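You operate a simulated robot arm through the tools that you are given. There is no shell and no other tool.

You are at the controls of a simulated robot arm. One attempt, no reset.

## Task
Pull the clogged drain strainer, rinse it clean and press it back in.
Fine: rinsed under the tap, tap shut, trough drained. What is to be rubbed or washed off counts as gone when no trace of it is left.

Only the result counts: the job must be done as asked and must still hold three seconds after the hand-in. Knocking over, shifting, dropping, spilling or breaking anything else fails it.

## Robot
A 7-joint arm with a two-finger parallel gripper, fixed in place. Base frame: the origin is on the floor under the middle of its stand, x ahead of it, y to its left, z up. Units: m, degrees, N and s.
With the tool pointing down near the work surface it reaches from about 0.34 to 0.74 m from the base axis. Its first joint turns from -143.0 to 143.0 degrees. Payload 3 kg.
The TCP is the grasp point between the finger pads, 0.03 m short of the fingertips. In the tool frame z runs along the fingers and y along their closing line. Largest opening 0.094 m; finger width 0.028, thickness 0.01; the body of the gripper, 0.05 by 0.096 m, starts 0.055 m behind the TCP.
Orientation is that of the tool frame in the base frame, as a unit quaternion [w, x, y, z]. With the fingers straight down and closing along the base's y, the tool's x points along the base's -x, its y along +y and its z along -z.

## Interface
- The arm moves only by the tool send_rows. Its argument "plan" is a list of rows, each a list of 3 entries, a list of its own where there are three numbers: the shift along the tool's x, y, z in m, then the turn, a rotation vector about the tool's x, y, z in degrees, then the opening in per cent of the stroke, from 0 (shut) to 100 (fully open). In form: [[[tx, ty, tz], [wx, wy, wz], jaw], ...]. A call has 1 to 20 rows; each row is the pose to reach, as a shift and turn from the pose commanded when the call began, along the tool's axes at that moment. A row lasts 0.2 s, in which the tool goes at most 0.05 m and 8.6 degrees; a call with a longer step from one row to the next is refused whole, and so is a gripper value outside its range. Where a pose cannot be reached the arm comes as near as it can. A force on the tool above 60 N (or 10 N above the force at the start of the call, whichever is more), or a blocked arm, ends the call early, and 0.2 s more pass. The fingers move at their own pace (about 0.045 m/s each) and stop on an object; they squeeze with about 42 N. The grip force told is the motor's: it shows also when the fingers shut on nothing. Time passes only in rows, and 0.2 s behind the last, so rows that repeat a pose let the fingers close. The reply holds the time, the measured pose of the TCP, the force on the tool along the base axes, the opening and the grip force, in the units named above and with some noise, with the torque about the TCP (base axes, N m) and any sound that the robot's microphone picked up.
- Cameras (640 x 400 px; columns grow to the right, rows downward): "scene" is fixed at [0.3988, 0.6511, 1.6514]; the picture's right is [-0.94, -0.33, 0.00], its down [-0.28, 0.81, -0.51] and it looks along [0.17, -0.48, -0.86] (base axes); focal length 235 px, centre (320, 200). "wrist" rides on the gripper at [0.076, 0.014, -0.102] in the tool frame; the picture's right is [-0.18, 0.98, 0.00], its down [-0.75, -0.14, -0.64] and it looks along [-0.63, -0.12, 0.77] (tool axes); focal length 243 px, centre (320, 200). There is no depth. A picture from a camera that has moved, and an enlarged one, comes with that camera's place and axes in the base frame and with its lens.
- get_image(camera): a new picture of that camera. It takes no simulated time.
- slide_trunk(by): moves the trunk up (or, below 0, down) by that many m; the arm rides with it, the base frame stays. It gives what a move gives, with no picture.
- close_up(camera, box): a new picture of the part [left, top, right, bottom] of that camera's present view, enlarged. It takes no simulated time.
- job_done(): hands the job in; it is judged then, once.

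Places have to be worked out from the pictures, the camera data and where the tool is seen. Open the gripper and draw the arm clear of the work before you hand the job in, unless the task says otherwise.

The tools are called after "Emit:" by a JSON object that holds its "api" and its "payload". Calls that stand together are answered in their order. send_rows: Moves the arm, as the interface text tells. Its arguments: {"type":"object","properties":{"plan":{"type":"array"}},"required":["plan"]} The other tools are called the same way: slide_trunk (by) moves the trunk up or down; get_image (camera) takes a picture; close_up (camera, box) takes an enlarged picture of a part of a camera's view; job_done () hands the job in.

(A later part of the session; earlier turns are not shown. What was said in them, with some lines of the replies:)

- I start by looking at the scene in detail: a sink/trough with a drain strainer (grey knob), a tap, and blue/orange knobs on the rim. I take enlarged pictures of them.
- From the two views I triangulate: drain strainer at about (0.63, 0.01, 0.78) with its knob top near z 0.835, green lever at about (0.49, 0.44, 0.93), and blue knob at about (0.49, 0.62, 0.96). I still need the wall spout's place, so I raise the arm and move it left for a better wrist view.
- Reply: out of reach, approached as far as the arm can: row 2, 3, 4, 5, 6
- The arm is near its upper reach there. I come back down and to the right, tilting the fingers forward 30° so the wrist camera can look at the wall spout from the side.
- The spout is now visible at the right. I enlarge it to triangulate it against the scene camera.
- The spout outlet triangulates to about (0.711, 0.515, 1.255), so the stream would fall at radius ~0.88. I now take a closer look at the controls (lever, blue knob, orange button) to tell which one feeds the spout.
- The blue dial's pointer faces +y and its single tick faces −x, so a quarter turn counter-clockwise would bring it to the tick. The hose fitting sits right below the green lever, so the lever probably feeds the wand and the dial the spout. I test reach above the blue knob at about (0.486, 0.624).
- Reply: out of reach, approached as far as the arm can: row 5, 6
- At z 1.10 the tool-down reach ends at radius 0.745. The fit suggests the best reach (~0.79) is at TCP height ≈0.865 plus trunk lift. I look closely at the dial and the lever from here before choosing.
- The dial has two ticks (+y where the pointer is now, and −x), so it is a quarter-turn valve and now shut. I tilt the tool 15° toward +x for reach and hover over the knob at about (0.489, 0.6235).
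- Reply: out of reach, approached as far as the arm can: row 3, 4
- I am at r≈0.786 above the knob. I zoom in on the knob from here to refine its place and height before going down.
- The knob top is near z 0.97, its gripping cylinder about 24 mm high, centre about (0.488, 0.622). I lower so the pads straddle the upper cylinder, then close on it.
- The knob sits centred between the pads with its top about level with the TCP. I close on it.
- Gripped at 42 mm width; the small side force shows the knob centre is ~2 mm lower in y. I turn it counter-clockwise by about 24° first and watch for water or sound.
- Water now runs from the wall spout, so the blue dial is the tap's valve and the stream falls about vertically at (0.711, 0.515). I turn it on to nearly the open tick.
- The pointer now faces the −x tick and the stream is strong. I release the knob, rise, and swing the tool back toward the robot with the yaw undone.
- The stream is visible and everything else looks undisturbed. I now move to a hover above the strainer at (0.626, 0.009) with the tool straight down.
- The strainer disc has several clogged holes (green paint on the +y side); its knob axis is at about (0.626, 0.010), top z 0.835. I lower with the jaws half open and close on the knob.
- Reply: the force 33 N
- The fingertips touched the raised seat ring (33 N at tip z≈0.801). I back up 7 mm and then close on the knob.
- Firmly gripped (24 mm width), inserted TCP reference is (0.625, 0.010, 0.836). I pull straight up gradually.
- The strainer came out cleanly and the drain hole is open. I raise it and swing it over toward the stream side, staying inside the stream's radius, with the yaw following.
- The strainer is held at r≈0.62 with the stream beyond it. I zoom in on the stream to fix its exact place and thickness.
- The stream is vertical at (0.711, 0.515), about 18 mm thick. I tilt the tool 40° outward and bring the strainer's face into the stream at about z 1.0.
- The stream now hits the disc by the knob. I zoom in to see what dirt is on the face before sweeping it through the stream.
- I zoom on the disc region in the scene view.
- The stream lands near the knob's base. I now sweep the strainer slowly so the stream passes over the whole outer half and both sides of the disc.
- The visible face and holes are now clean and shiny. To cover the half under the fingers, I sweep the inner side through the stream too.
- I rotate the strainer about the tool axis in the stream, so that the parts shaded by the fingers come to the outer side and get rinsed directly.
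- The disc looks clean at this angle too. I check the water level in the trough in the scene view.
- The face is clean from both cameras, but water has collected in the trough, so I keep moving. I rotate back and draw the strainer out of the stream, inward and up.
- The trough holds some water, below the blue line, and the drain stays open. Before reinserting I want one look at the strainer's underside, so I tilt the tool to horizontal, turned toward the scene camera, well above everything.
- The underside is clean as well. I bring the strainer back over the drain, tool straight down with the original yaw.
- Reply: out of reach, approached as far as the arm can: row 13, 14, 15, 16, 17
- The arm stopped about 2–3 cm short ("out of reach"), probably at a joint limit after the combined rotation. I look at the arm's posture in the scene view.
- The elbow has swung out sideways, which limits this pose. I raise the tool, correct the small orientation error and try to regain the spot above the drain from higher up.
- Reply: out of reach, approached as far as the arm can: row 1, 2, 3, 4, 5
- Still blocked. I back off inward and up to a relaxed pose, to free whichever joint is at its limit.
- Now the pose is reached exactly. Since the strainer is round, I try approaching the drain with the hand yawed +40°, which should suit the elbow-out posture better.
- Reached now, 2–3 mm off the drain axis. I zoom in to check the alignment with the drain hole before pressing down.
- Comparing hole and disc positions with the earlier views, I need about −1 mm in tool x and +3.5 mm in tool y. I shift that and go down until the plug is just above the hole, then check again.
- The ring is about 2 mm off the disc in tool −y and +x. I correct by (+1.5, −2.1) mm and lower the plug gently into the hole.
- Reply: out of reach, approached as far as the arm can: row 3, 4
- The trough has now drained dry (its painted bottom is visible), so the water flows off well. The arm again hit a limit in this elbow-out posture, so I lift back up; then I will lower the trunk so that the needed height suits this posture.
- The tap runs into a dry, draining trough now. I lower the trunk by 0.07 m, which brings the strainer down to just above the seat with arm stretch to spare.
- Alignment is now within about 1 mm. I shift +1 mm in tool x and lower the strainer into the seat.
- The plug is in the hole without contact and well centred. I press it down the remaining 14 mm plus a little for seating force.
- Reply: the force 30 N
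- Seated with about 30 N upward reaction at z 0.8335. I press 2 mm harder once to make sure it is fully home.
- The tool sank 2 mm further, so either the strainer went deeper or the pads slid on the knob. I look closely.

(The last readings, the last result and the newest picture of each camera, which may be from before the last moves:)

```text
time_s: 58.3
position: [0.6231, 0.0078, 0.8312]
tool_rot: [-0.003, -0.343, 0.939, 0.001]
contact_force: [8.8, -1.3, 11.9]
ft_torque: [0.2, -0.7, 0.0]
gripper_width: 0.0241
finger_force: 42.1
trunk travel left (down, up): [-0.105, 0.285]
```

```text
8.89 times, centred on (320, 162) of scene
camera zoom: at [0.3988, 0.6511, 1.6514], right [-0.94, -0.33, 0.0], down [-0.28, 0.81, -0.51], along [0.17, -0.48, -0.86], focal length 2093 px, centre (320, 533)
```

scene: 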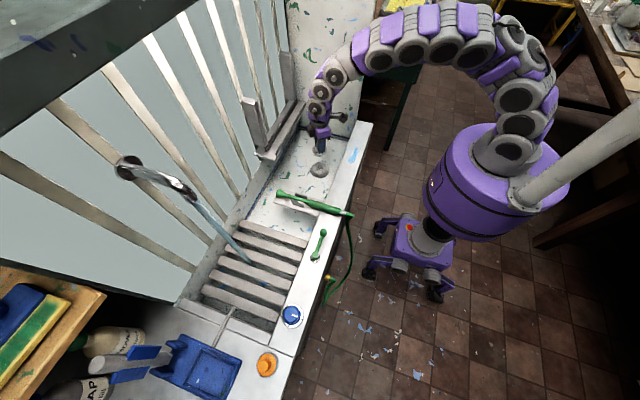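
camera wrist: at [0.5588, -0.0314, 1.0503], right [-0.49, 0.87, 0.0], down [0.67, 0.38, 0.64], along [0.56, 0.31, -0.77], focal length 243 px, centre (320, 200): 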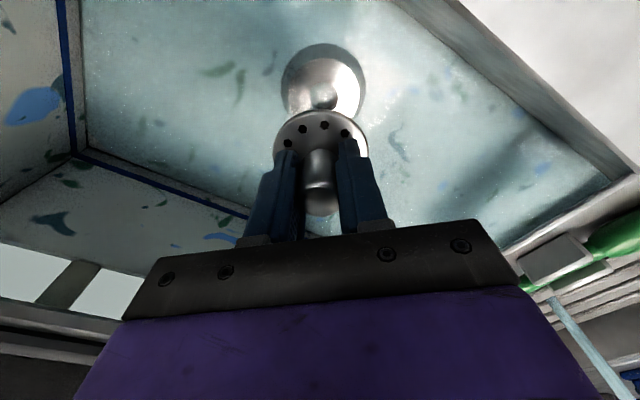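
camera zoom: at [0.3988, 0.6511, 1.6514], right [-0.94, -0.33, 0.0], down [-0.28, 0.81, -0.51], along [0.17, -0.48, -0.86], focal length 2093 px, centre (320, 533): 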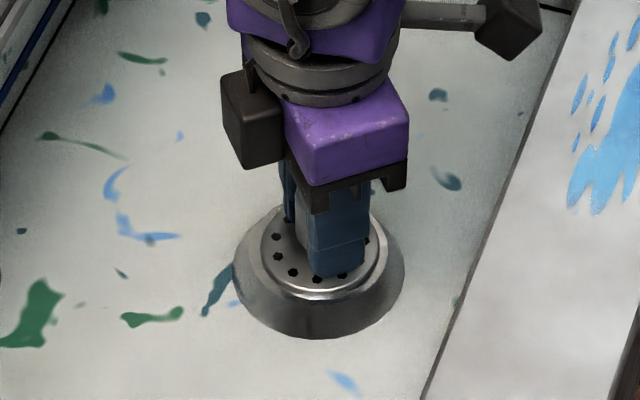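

The hole positions show the pads slid ~2.5 mm down the knob: the strainer is against its hard stop, fully home. I release gently and rise straight up.

Emit:
{"api": "send_rows", "payload": {"plan": [[[0, 0, 0], [0, 0, 0], 45], [[0, 0, 0], [0, 0, 0], 50], [[0, 0, 0], [0, 0, 0], 50], [[0, 0, -0.01], [0, 0, 0], 55], [[0, 0, -0.03], [0, 0, 0], 60], [[0, 0, -0.07], [0, 0, 0], 60], [[0, 0, -0.115], [0, 0, 0], 60]]}}

Emit:
{"api": "get_image", "payload": {"camera": "wrist"}}

Emit:
{"api": "close_up", "payload": {"camera": "scene", "box": [280, 130, 360, 200]}}

```text
time_s: 59.9
position: [0.6229, 0.0094, 0.9495]
tool_rot: [0.0, -0.344, 0.939, 0.0]
contact_force: [-0.3, 0.7, 0.5]
ft_torque: [-0.02, -0.04, 0.0]
gripper_width: 0.0567
finger_force: 0.1
trunk travel left (down, up): [-0.105, 0.285]
```

```text
taken
camera wrist: at [0.5557, -0.0292, 1.0522], right [-0.49, 0.87, 0.0], down [0.67, 0.38, 0.64], along [0.56, 0.32, -0.77], focal length 243 px, centre (320, 200)
```

wrist: 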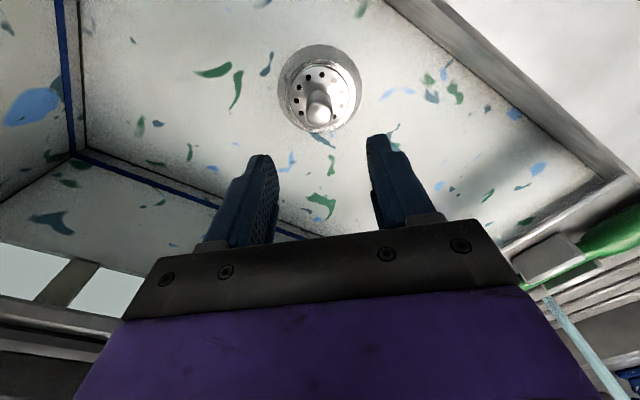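

```text
5.71 times, centred on (320, 165) of scene
camera zoom: at [0.3988, 0.6511, 1.6514], right [-0.94, -0.33, 0.0], down [-0.28, 0.81, -0.51], along [0.17, -0.48, -0.86], focal length 1345 px, centre (320, 400)
```

zoom: 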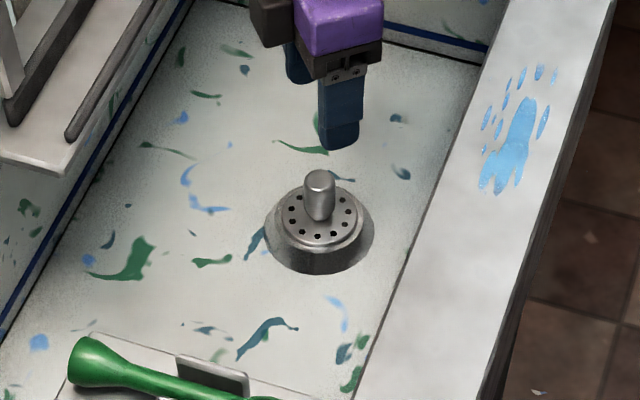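

Emit:
{"api": "close_up", "payload": {"camera": "wrist", "box": [260, 30, 380, 140]}}

Emit:
{"api": "close_up", "payload": {"camera": "scene", "box": [240, 120, 380, 210]}}

```text
3.64 times, centred on (320, 85) of wrist
camera zoom: at [0.5557, -0.0292, 1.0522], right [-0.49, 0.87, 0.0], down [0.67, 0.38, 0.64], along [0.56, 0.32, -0.77], focal length 882 px, centre (320, 618)
```

zoom: 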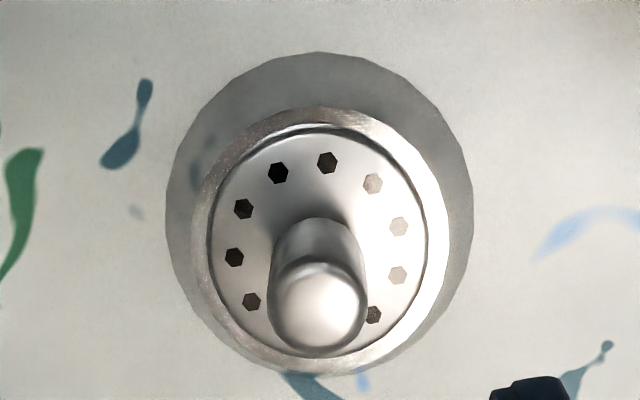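

```text
4.44 times, centred on (310, 165) of scene
camera zoom: at [0.3988, 0.6511, 1.6514], right [-0.94, -0.33, 0.0], down [-0.28, 0.81, -0.51], along [0.17, -0.48, -0.86], focal length 1046 px, centre (364, 356)
```

zoom: 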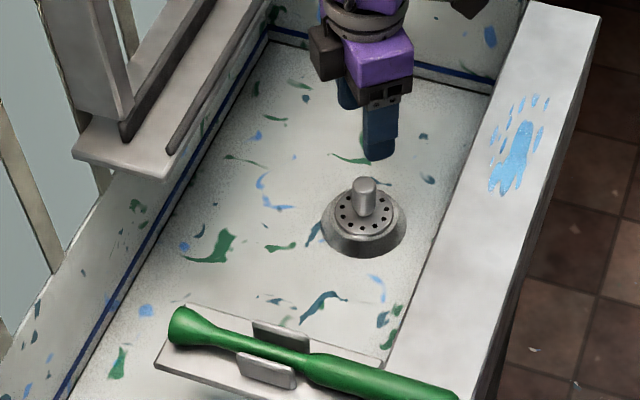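

The strainer sits exactly as at the start (same knob position), clean, with open holes, and the trough is dry. Next I shut the tap: first I raise the trunk for reach at the dial.

Emit:
{"api": "slide_trunk", "payload": {"by": 0.1}}

```text
time_s: 61.2
position: [0.6231, 0.0088, 1.0484]
tool_rot: [-0.001, -0.343, 0.939, -0.001]
contact_force: [-0.3, -0.2, 0.1]
ft_torque: [0.02, 0.01, 0.04]
gripper_width: 0.0564
finger_force: 0.0
trunk travel left (down, up): [-0.205, 0.185]
```

I swing the free hand inward, up and over toward the dial side, yawing it to the angle at which I left the dial.

Emit:
{"api": "send_rows", "payload": {"plan": [[[0.0207, 0.0337, -0.02], [0, 0, 0], 80], [[0.0414, 0.0674, -0.04], [0, 0, 0], 80], [[0.0621, 0.1011, -0.06], [0, 0, 0], 80], [[0.0828, 0.1348, -0.08], [0, 0, 0], 80], [[0.0605, 0.1717, -0.0825], [0, 0, -6], 80], [[0.0381, 0.2086, -0.085], [0, 0, -12], 80], [[0.0158, 0.2455, -0.0875], [0, 0, -18], 80], [[-0.0066, 0.2824, -0.09], [0, 0, -24], 80], [[-0.0289, 0.3193, -0.0925], [0, 0, -30], 80], [[-0.0512, 0.3562, -0.095], [0, 0, -36], 80], [[-0.0736, 0.3931, -0.0975], [0, 0, -42], 80], [[-0.0959, 0.43, -0.1], [0, 0, -48], 80]]}}

Emit:
{"api": "get_image", "payload": {"camera": "scene"}}

Emit:
{"api": "get_image", "payload": {"camera": "wrist"}}

```text
time_s: 63.8
position: [0.4201, 0.4009, 1.1478]
tool_rot: [-0.002, -0.696, 0.718, 0.0]
contact_force: [-0.3, -0.5, -0.3]
ft_torque: [-0.03, -0.01, 0.02]
gripper_width: 0.0756
finger_force: 0.1
trunk travel left (down, up): [-0.205, 0.185]
```

```text
taken
```

scene: 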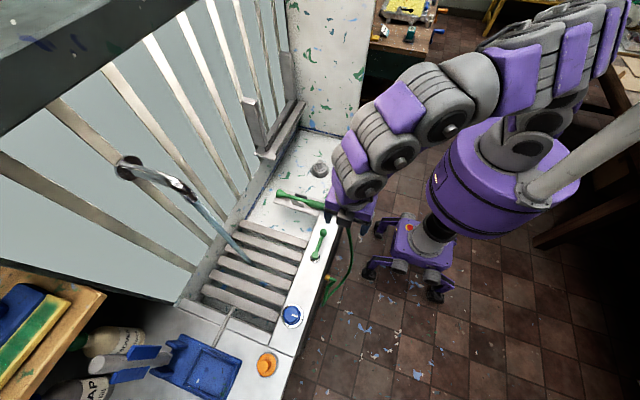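

```text
taken
camera wrist: at [0.4038, 0.3253, 1.2508], right [-0.98, 0.22, 0.0], down [0.17, 0.75, 0.64], along [0.14, 0.63, -0.77], focal length 243 px, centre (320, 200)
```

wrist: 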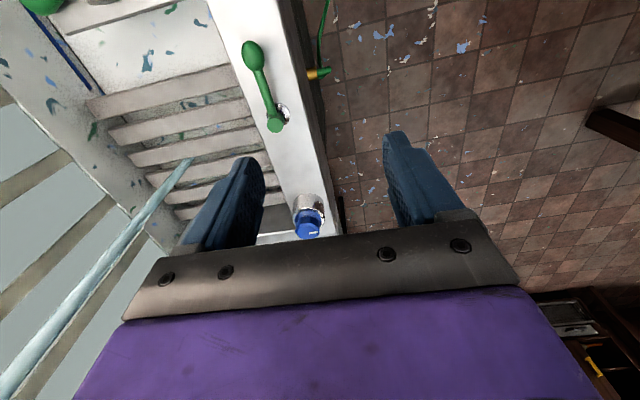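

The posture looks natural again and the dial is in view with its pointer at the open tick. I tilt 15° toward +y and hover above the dial.

Emit:
{"api": "send_rows", "payload": {"plan": [[[-0.036, -0.0103, 0.012], [0, -5, 0], 90], [[-0.072, -0.0205, 0.025], [0, -10, 0], 90], [[-0.108, -0.0308, 0.042], [0, -15, 0], 90], [[-0.144, -0.041, 0.065], [0, -15, 0], 90], [[-0.18, -0.0513, 0.09], [0, -15, 0], 90], [[-0.2144, -0.0615, 0.1128], [0, -15, 0], 90], [[-0.2144, -0.0615, 0.1128], [0, -15, 0], 90]]}}

Emit:
{"api": "get_image", "payload": {"camera": "wrist"}}

Emit:
{"api": "get_image", "payload": {"camera": "scene"}}

```text
time_s: 65.4
position: [0.4722, 0.5835, 1.0556]
tool_rot: [0.094, -0.689, 0.713, 0.092]
contact_force: [0.7, 0.5, -0.3]
ft_torque: [-0.02, 0.04, 0.01]
gripper_width: 0.0846
finger_force: 0.0
out of reach, approached as far as the arm can: row 6, 7
trunk travel left (down, up): [-0.205, 0.185]
```

```text
taken
camera wrist: at [0.4553, 0.4833, 1.1345], right [-0.98, 0.21, 0.05], down [0.16, 0.56, 0.82], along [0.14, 0.8, -0.58], focal length 243 px, centre (320, 200)
```

wrist: 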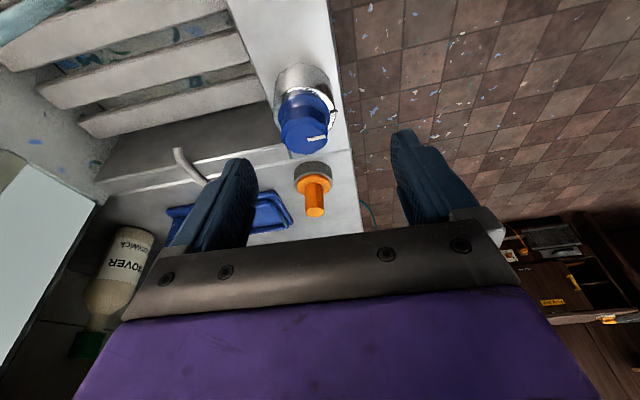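

```text
taken
```

scene: 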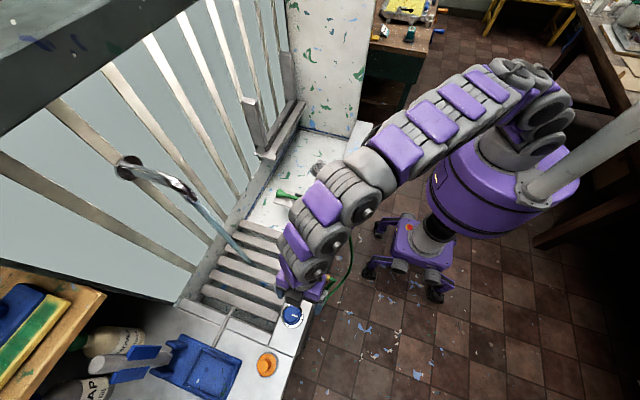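

The reach stopped short at r≈0.75 with this yaw. I rotate the hand to yaw ≈45° (tilt then nearly radial) and extend to the dial again.

Emit:
{"api": "send_rows", "payload": {"plan": [[[0, 0, 0], [1.85, 0, 6.92], 90], [[0, 0, 0], [3.7, 0, 13.83], 90], [[0, 0, 0], [5.55, 0, 20.75], 90], [[0, 0, 0], [7.4, 0, 27.67], 90], [[0, 0, 0], [9.25, 0, 34.58], 90], [[-0.008, -0.004, 0.01], [11.1, 0, 41.5], 90], [[-0.016, -0.008, 0.022], [11.1, 0, 41.5], 90], [[-0.0247, -0.0122, 0.0331], [11.1, 0, 41.5], 90], [[-0.0247, -0.0122, 0.0331], [11.1, 0, 41.5], 90]]}}

Emit:
{"api": "get_image", "payload": {"camera": "wrist"}}

Emit:
{"api": "get_image", "payload": {"camera": "scene"}}

```text
time_s: 67.4
position: [0.4824, 0.519, 1.0255]
tool_rot: [0.12, -0.407, 0.901, 0.093]
contact_force: [0.2, -0.4, 0.4]
ft_torque: [-0.02, 0.02, -0.05]
gripper_width: 0.0843
finger_force: 0.2
out of reach, approached as far as the arm can: row 1, 2, 3, 4, 5, 6, 7, 8, 9
trunk travel left (down, up): [-0.205, 0.185]
```

```text
taken
camera wrist: at [0.4088, 0.446, 1.1011], right [-0.62, 0.77, 0.12], down [0.5, 0.27, 0.82], along [0.6, 0.57, -0.56], focal length 243 px, centre (320, 200)
```

wrist: 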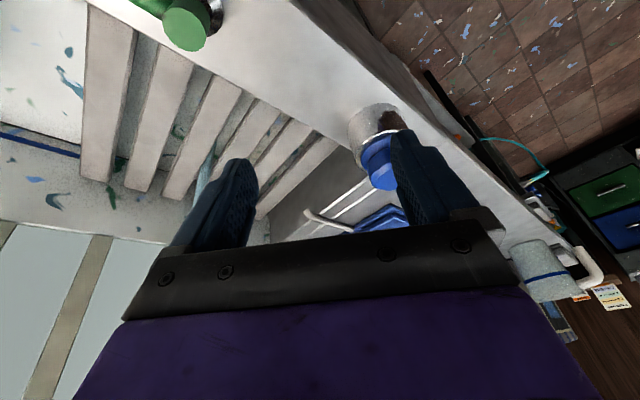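

```text
taken
```

scene: 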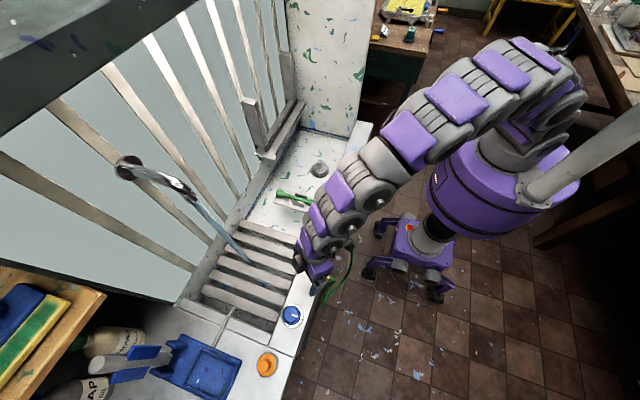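

Yawing clockwise is blocked: a wrist joint has wound up to its limit since the underside check. I unwind by retracing that motion; first back to a relaxed tool-down pose near the robot.

Emit:
{"api": "send_rows", "payload": {"plan": [[[0.02, -0.02, -0.028], [0.4, 1.7, 0], 90], [[0.047, -0.043, -0.045], [0.8, 3.4, 0], 90], [[0.074, -0.066, -0.063], [1.2, 5.1, 0], 90], [[0.1, -0.089, -0.08], [1.6, 6.8, 0], 90], [[0.127, -0.112, -0.098], [2.0, 8.5, 0], 90], [[0.153, -0.135, -0.115], [2.4, 10.2, 0], 90], [[0.18, -0.158, -0.132], [2.8, 11.9, 0], 90], [[0.206, -0.181, -0.15], [3.2, 13.6, 0], 90], [[0.233, -0.204, -0.168], [3.6, 15.3, 0], 90], [[0.259, -0.228, -0.19], [4.1, 17, 0], 90], [[0.285, -0.2515, -0.2185], [4.1, 17, 0], 90]]}}

Emit:
{"api": "get_image", "payload": {"camera": "scene"}}

```text
time_s: 69.8
position: [0.4566, 0.095, 1.1311]
tool_rot: [0.0, -0.412, 0.911, 0.0]
contact_force: [1.0, 0.1, -0.2]
ft_torque: [0.05, 0.0, 0.01]
gripper_width: 0.0846
finger_force: 0.1
trunk travel left (down, up): [-0.205, 0.185]
```

```text
taken
```

scene: 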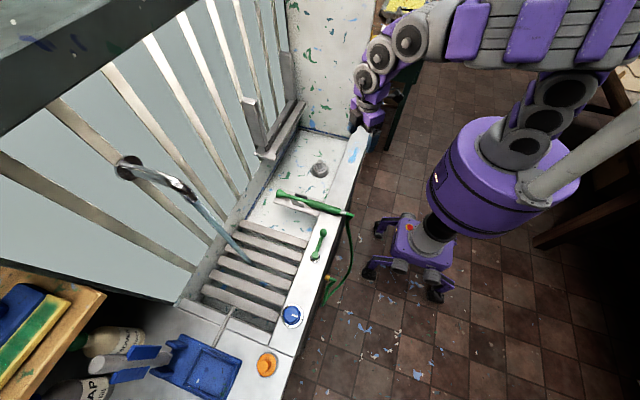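

The elbow looks normal, so it is the wrist that wound up near its straight position. I retrace: first yaw back to 0 here, then through the horizontal pose in reverse.

Emit:
{"api": "send_rows", "payload": {"plan": [[[-0.004, -0.0107, -0.0015], [0, 0, 8.1], 90], [[-0.0077, -0.0214, -0.003], [0, 0, 16.2], 90], [[-0.0116, -0.032, -0.0045], [0, 0, 24.3], 90], [[-0.0154, -0.0427, -0.006], [0, 0, 32.4], 90], [[-0.0193, -0.0534, -0.0075], [0, 0, 40.5], 90], [[-0.0231, -0.0641, -0.009], [0, 0, 48.6], 90]]}}

```text
time_s: 71.2
position: [0.5212, 0.0719, 1.1371]
tool_rot: [-0.001, 0.001, 1.0, 0.001]
contact_force: [0.2, 0.3, -0.6]
ft_torque: [0.01, 0.02, 0.01]
gripper_width: 0.0847
finger_force: 0.1
trunk travel left (down, up): [-0.205, 0.185]
```

Reached at yaw 0. Now I retrace the combined rotation in reverse to the horizontal pose.

Emit:
{"api": "send_rows", "payload": {"plan": [[[0.0012, 0.018, -0.004], [-3.94, -6.07, -3.94], 90], [[0.0023, 0.036, -0.008], [-7.89, -12.15, -7.89], 90], [[0.0035, 0.054, -0.012], [-11.83, -18.22, -11.83], 90], [[0.0046, 0.072, -0.016], [-15.78, -24.29, -15.78], 90], [[0.0058, 0.09, -0.02], [-19.72, -30.37, -19.72], 90], [[0.0069, 0.108, -0.024], [-23.66, -36.44, -23.66], 90], [[0.0081, 0.126, -0.028], [-27.61, -42.51, -27.61], 90], [[0.0092, 0.144, -0.032], [-31.55, -48.58, -31.55], 90], [[0.0104, 0.162, -0.036], [-35.5, -54.66, -35.5], 90], [[0.0115, 0.18, -0.04], [-39.44, -60.73, -39.44], 90], [[0.0127, 0.198, -0.044], [-43.38, -66.8, -43.38], 90], [[0.0138, 0.216, -0.048], [-47.33, -72.88, -47.33], 90], [[0.015, 0.234, -0.052], [-51.27, -78.95, -51.27], 90]]}}

Emit:
{"api": "get_image", "payload": {"camera": "scene"}}

```text
time_s: 74.0
position: [0.5056, 0.305, 1.1878]
tool_rot: [0.593, -0.385, 0.594, 0.384]
contact_force: [0.3, 0.5, 0.2]
ft_torque: [-0.05, -0.01, -0.01]
gripper_width: 0.0846
finger_force: 0.2
trunk travel left (down, up): [-0.205, 0.185]
```

```text
taken
```

scene: 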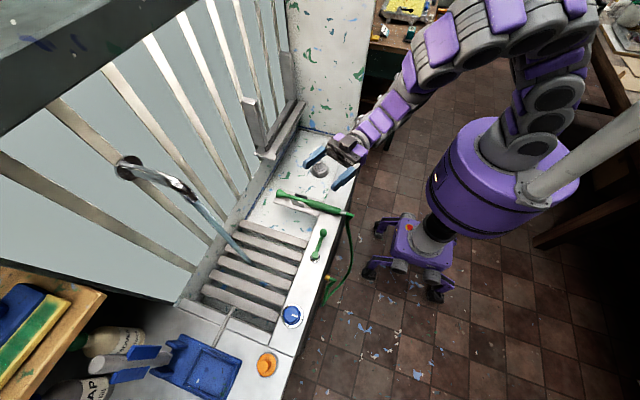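

The horizontal pose matches the earlier one. I continue the retrace to yaw 36°, tilt 40°.

Emit:
{"api": "send_rows", "payload": {"plan": [[[0.0059, 0.0037, 0.0073], [4.01, 6.97, 1.87], 90], [[0.0119, 0.0075, 0.0147], [8.01, 13.94, 3.74], 90], [[0.0178, 0.0112, 0.022], [12.02, 20.91, 5.61], 90], [[0.0237, 0.0149, 0.0293], [16.03, 27.89, 7.47], 90], [[0.0296, 0.0186, 0.0366], [20.04, 34.86, 9.34], 90], [[0.0356, 0.0224, 0.044], [24.04, 41.83, 11.21], 90], [[0.0415, 0.0261, 0.0513], [28.05, 48.8, 13.08], 90]]}}

Emit:
{"api": "get_image", "payload": {"camera": "scene"}}

```text
time_s: 75.6
position: [0.5024, 0.3647, 1.1476]
tool_rot: [0.324, -0.29, 0.894, 0.105]
contact_force: [0.5, -0.1, -0.7]
ft_torque: [0.0, -0.03, 0.02]
gripper_width: 0.0847
finger_force: 0.1
trunk travel left (down, up): [-0.205, 0.185]
```

```text
taken
```

scene: 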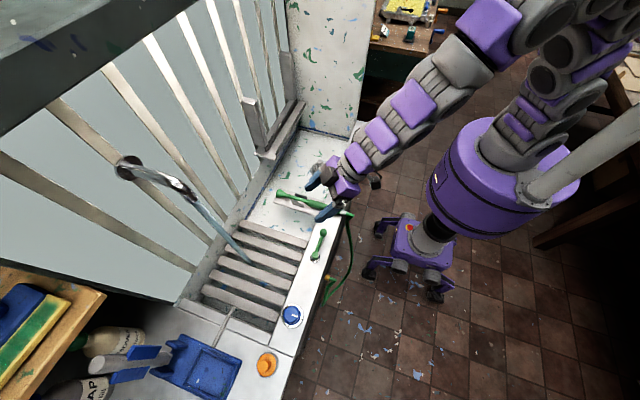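

The posture matches the earlier good one. I untilt to 15° while moving toward the dial side, then yaw to 88° and extend over the dial.

Emit:
{"api": "send_rows", "payload": {"plan": [[[0.0083, 0.0305, -0.0069], [0, 8.3, 0], 90], [[0.0165, 0.061, -0.0139], [0, 16.6, 0], 90], [[0.0248, 0.0915, -0.0208], [0, 25, 0], 90]]}}

Emit:
{"api": "send_rows", "payload": {"plan": [[[-0.01, 0.012, 0.005], [-1.92, 0, -7.17], 90], [[-0.03, 0.03, 0.02], [-3.85, 0, -14.34], 90], [[-0.05, 0.047, 0.04], [-5.77, 0, -21.51], 90], [[-0.072, 0.065, 0.065], [-7.69, 0, -28.69], 90], [[-0.093, 0.082, 0.09], [-9.61, 0, -35.86], 90], [[-0.115, 0.1, 0.12], [-11.54, 0, -43.03], 90], [[-0.1346, 0.1158, 0.15], [-13.46, 0, -50.2], 90], [[-0.1346, 0.1158, 0.15], [-13.46, 0, -50.2], 90]]}}

Emit:
{"api": "get_image", "payload": {"camera": "wrist"}}

Emit:
{"api": "get_image", "payload": {"camera": "scene"}}

```text
time_s: 76.4
position: [0.4234, 0.4203, 1.1459]
tool_rot: [0.124, -0.306, 0.943, 0.039]
contact_force: [0.4, 0.3, 0.0]
ft_torque: [0.02, 0.0, 0.02]
gripper_width: 0.0847
finger_force: 0.1
trunk travel left (down, up): [-0.205, 0.185]
```

```text
time_s: 78.2
position: [0.4909, 0.6107, 1.039]
tool_rot: [0.093, -0.689, 0.713, 0.09]
contact_force: [0.0, -0.5, -0.2]
ft_torque: [-0.01, 0.0, -0.01]
gripper_width: 0.0848
finger_force: 0.1
trunk travel left (down, up): [-0.205, 0.185]
```

```text
taken
camera wrist: at [0.4737, 0.5117, 1.1179], right [-0.98, 0.21, 0.05], down [0.16, 0.56, 0.81], along [0.15, 0.8, -0.58], focal length 243 px, centre (320, 200)
```

wrist: 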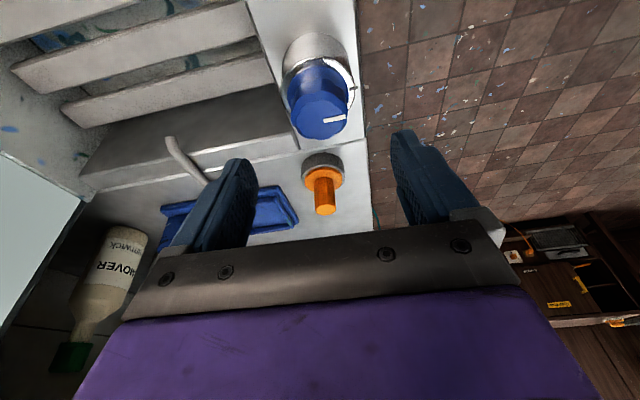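

```text
taken
```

scene: 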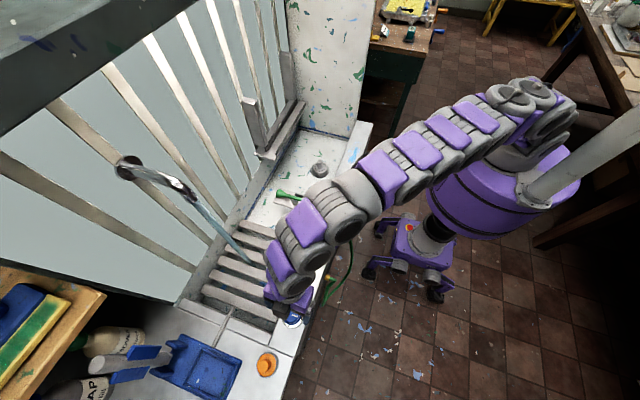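

The unwinding worked: I am above the dial at the right yaw with the pointer at the open tick. I lower over the knob and grip it.

Emit:
{"api": "send_rows", "payload": {"plan": [[[0.0047, 0.0005, 0.0208], [0, 0, 0], 90], [[0.0094, 0.001, 0.0417], [0, 0, 0], 90], [[0.014, 0.0015, 0.0625], [0, 0, 0], 90], [[0.014, 0.0015, 0.0625], [0, 0, 0], 50], [[0.014, 0.0015, 0.0625], [0, 0, 0], 0], [[0.014, 0.0015, 0.0625], [0, 0, 0], 0], [[0.014, 0.0015, 0.0625], [0, 0, 0], 0], [[0.014, 0.0015, 0.0625], [0, 0, 0], 0]]}}

Emit:
{"api": "get_image", "payload": {"camera": "wrist"}}

```text
time_s: 80.0
position: [0.4901, 0.6139, 0.9733]
tool_rot: [0.092, -0.689, 0.714, 0.091]
contact_force: [-6.0, 2.1, 0.7]
ft_torque: [-0.05, -0.1, 0.07]
gripper_width: 0.0423
finger_force: 44.8
trunk travel left (down, up): [-0.205, 0.185]
```

```text
taken
camera wrist: at [0.472, 0.5143, 1.053], right [-0.98, 0.21, 0.05], down [0.16, 0.56, 0.81], along [0.15, 0.8, -0.58], focal length 243 px, centre (320, 200)
```

wrist: 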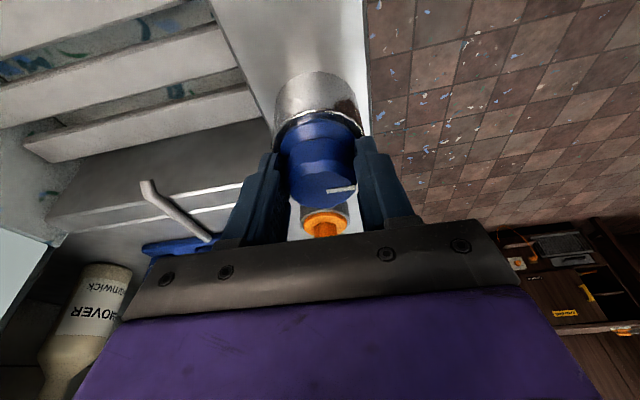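

Gripped at 42 mm. I now turn the dial back clockwise about 90° to shut the tap.

Emit:
{"api": "send_rows", "payload": {"plan": [[[0, 0.0007, 0], [2.07, 0, 7.73], 0], [[-0.0002, 0.0014, 0.0001], [4.14, 0, 15.45], 0], [[-0.0004, 0.002, 0.0001], [6.21, 0, 23.18], 0], [[-0.0008, 0.0026, 0.0002], [8.28, 0, 30.91], 0], [[-0.0012, 0.0032, 0.0003], [10.35, 0, 38.64], 0], [[-0.0016, 0.0037, 0.0004], [12.42, 0, 46.36], 0], [[-0.0021, 0.0041, 0.0006], [14.49, 0, 54.09], 0], [[-0.0027, 0.0045, 0.0007], [16.56, 0, 61.82], 0], [[-0.0034, 0.0048, 0.0009], [18.63, 0, 69.54], 0], [[-0.004, 0.0049, 0.0011], [20.7, 0, 77.27], 0], [[-0.0046, 0.005, 0.0012], [22.77, 0, 85.0], 0], [[-0.005, 0.005, 0.0013], [23.81, 0, 88.86], 0]]}}

Emit:
{"api": "get_image", "payload": {"camera": "scene"}}

Emit:
{"api": "get_image", "payload": {"camera": "wrist"}}

```text
time_s: 82.6
position: [0.4845, 0.6208, 0.9739]
tool_rot: [0.129, 0.039, 0.991, -0.003]
contact_force: [7.8, 31.7, 31.5]
ft_torque: [-1.0, -1.46, 1.2]
gripper_width: 0.0428
finger_force: 45.2
out of reach, approached as far as the arm can: row 12
trunk travel left (down, up): [-0.205, 0.185]
```

```text
taken
```

scene: 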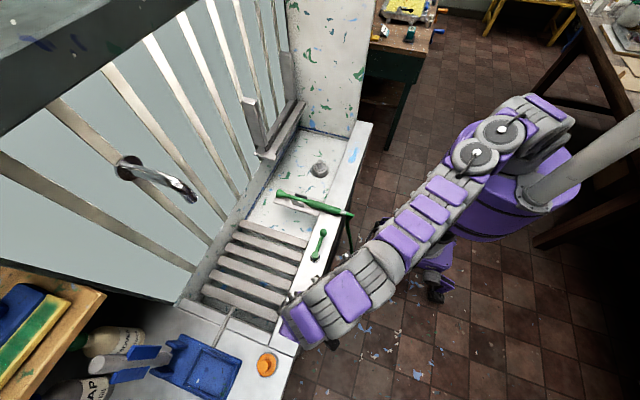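

```text
taken
camera wrist: at [0.385, 0.6417, 1.053], right [0.25, 0.97, 0.05], down [0.55, -0.19, 0.81], along [0.8, -0.18, -0.58], focal length 243 px, centre (320, 200)
```

wrist: 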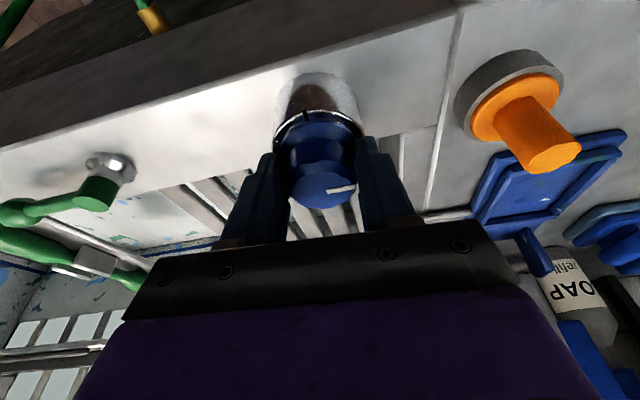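

The stream has stopped and the knob pushes against its stop. I release it, rise straight up and back off, then inspect the tap and dial.

Emit:
{"api": "send_rows", "payload": {"plan": [[[0, 0, 0], [0, 0, 0], 60], [[0, 0, 0], [0, 0, 0], 90], [[0, 0, 0], [0, 0, 0], 90], [[-0.006, 0, -0.024], [0, 0, 0], 90], [[-0.0129, 0, -0.0483], [0, 0, 0], 90], [[-0.008, -0.028, -0.075], [0, 0, 0], 90], [[-0.003, -0.055, -0.1], [0, 0, 0], 90], [[0.002, -0.0826, -0.1248], [0, 0, 0], 90]]}}

Emit:
{"api": "get_image", "payload": {"camera": "wrist"}}

Emit:
{"api": "close_up", "payload": {"camera": "scene", "box": [100, 130, 260, 270]}}

```text
time_s: 84.4
position: [0.4428, 0.5313, 1.0912]
tool_rot: [0.13, 0.034, 0.991, -0.006]
contact_force: [-0.2, 0.0, 1.1]
ft_torque: [0.0, 0.0, 0.02]
gripper_width: 0.0847
finger_force: 0.1
trunk travel left (down, up): [-0.205, 0.185]
```

```text
taken
camera wrist: at [0.3436, 0.5527, 1.1706], right [0.25, 0.97, 0.04], down [0.55, -0.18, 0.82], along [0.8, -0.18, -0.58], focal length 243 px, centre (320, 200)
```

wrist: 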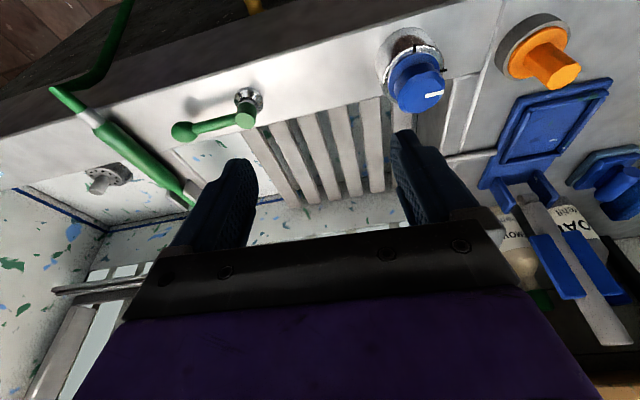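

```text
2.86 times, centred on (180, 200) of scene
camera zoom: at [0.3988, 0.6511, 1.6514], right [-0.94, -0.33, 0.0], down [-0.28, 0.81, -0.51], along [0.17, -0.48, -0.86], focal length 673 px, centre (720, 200)
```

zoom: 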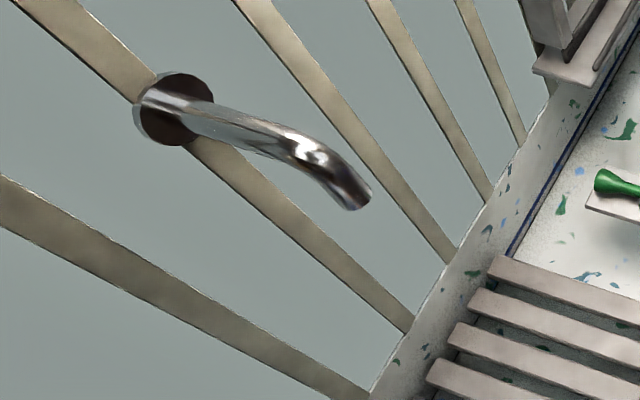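

No water comes from the spout. I check the dial's pointer and then draw the arm clear to its starting area.

Emit:
{"api": "close_up", "payload": {"camera": "wrist", "box": [360, 20, 470, 120]}}

Emit:
{"api": "send_rows", "payload": {"plan": [[[0.01, -0.03, -0.03], [0, 4, 0], 90], [[0.015, -0.07, -0.05], [0, 8, 0], 90], [[0.02, -0.11, -0.07], [0, 12, 0], 90], [[0.02, -0.15, -0.1], [0, 15, 0], 90], [[0.02, -0.19, -0.13], [0, 15, 0], 90], [[0.02, -0.22, -0.16], [0, 15, 0], 90], [[0.02, -0.24, -0.19], [0, 15, 0], 90]]}}

Emit:
{"api": "get_image", "payload": {"camera": "scene"}}

Emit:
{"api": "get_image", "payload": {"camera": "wrist"}}

Emit:
{"api": "close_up", "payload": {"camera": "scene", "box": [240, 120, 380, 210]}}

Emit:
{"api": "close_up", "payload": {"camera": "scene", "box": [180, 200, 340, 330]}}

```text
4.00 times, centred on (415, 70) of wrist
camera zoom: at [0.3436, 0.5527, 1.1706], right [0.25, 0.97, 0.04], down [0.55, -0.18, 0.82], along [0.8, -0.18, -0.58], focal length 970 px, centre (-60, 720)
```

zoom: 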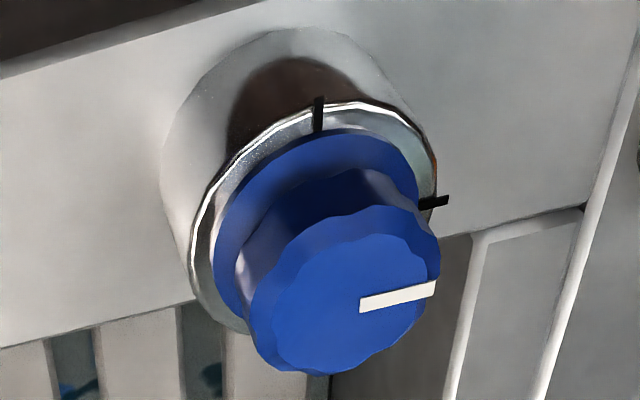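

```text
time_s: 86.0
position: [0.355, 0.3005, 1.2721]
tool_rot: [0.001, 0.034, 0.999, 0.001]
contact_force: [-0.1, 0.7, -0.3]
ft_torque: [-0.03, 0.01, 0.02]
gripper_width: 0.0844
finger_force: 0.0
trunk travel left (down, up): [-0.205, 0.185]
```

```text
taken
```

scene: 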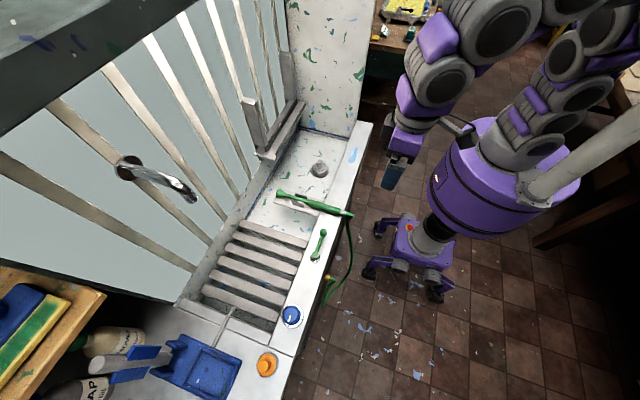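

```text
taken
camera wrist: at [0.281, 0.3188, 1.374], right [0.25, 0.97, 0.0], down [0.74, -0.19, 0.64], along [0.62, -0.16, -0.77], focal length 243 px, centre (320, 200)
```

wrist: 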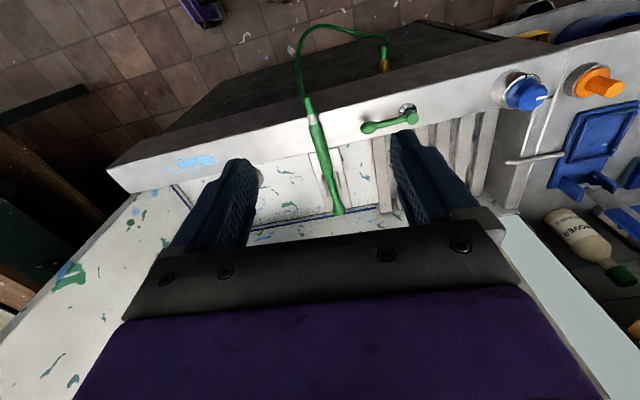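

```text
4.44 times, centred on (310, 165) of scene
camera zoom: at [0.3988, 0.6511, 1.6514], right [-0.94, -0.33, 0.0], down [-0.28, 0.81, -0.51], along [0.17, -0.48, -0.86], focal length 1046 px, centre (364, 356)
```

zoom: 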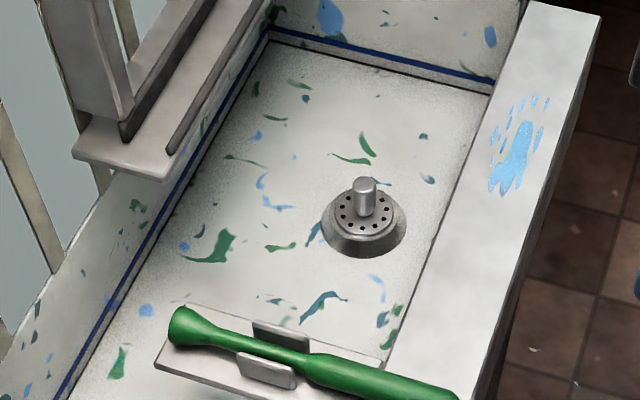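

```text
3.08 times, centred on (260, 265) of scene
camera zoom: at [0.3988, 0.6511, 1.6514], right [-0.94, -0.33, 0.0], down [-0.28, 0.81, -0.51], along [0.17, -0.48, -0.86], focal length 724 px, centre (505, 0)
```

zoom: 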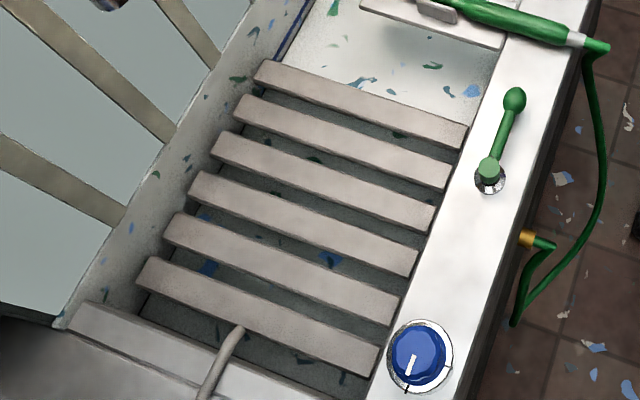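

Tap shut with the pointer at its original tick, trough drained, everything else in place. One last enlarged look at the strainer before handing in.

Emit:
{"api": "close_up", "payload": {"camera": "scene", "box": [305, 150, 335, 180]}}

```text
13.33 times, centred on (320, 165) of scene
camera zoom: at [0.3988, 0.6511, 1.6514], right [-0.94, -0.33, 0.0], down [-0.28, 0.81, -0.51], along [0.17, -0.48, -0.86], focal length 3139 px, centre (320, 667)
```

zoom: 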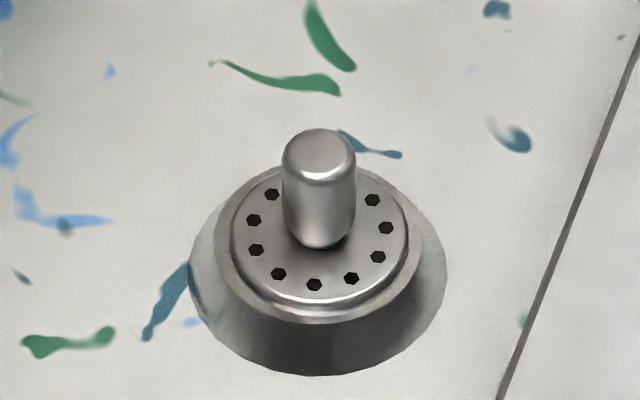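

All holes are open, no dirt is left, the strainer sits flush against its stop, the tap is shut, the trough is dry, and the arm is clear with the gripper open. I hand the job in.

Emit:
{"api": "job_done", "payload": {}}

```text
The job is handed in.
```

I pulled the strainer, rinsed it under the tap and pressed it back into the drain. The job is handed in; I haven't seen the verdict.

- **Strainer:** The last enlarged pictures show every hole open and no dirt on the top. I also checked the underside after rinsing, and it was clean. I pressed the strainer down until it hit a hard stop, and its knob sits at the same height as before.
- **Tap:** The blue dial turned out to be its valve. I turned it back until it hit its stop, with the pointer at its original tick. No water comes from the spout.
- **Trough:** The standing water has drained, and the bottom looks dry with the strainer in place.
- **Everything else:** Nothing else looks moved in the final pictures. The gripper is open and the arm is clear. The trunk is about 3 cm higher than at the start.

After I tilted the hand to check the underside, the wrist reached a joint limit, so reinserting the strainer and reaching the dial took extra moves. The tap ran longer because of that, but the water kept draining.
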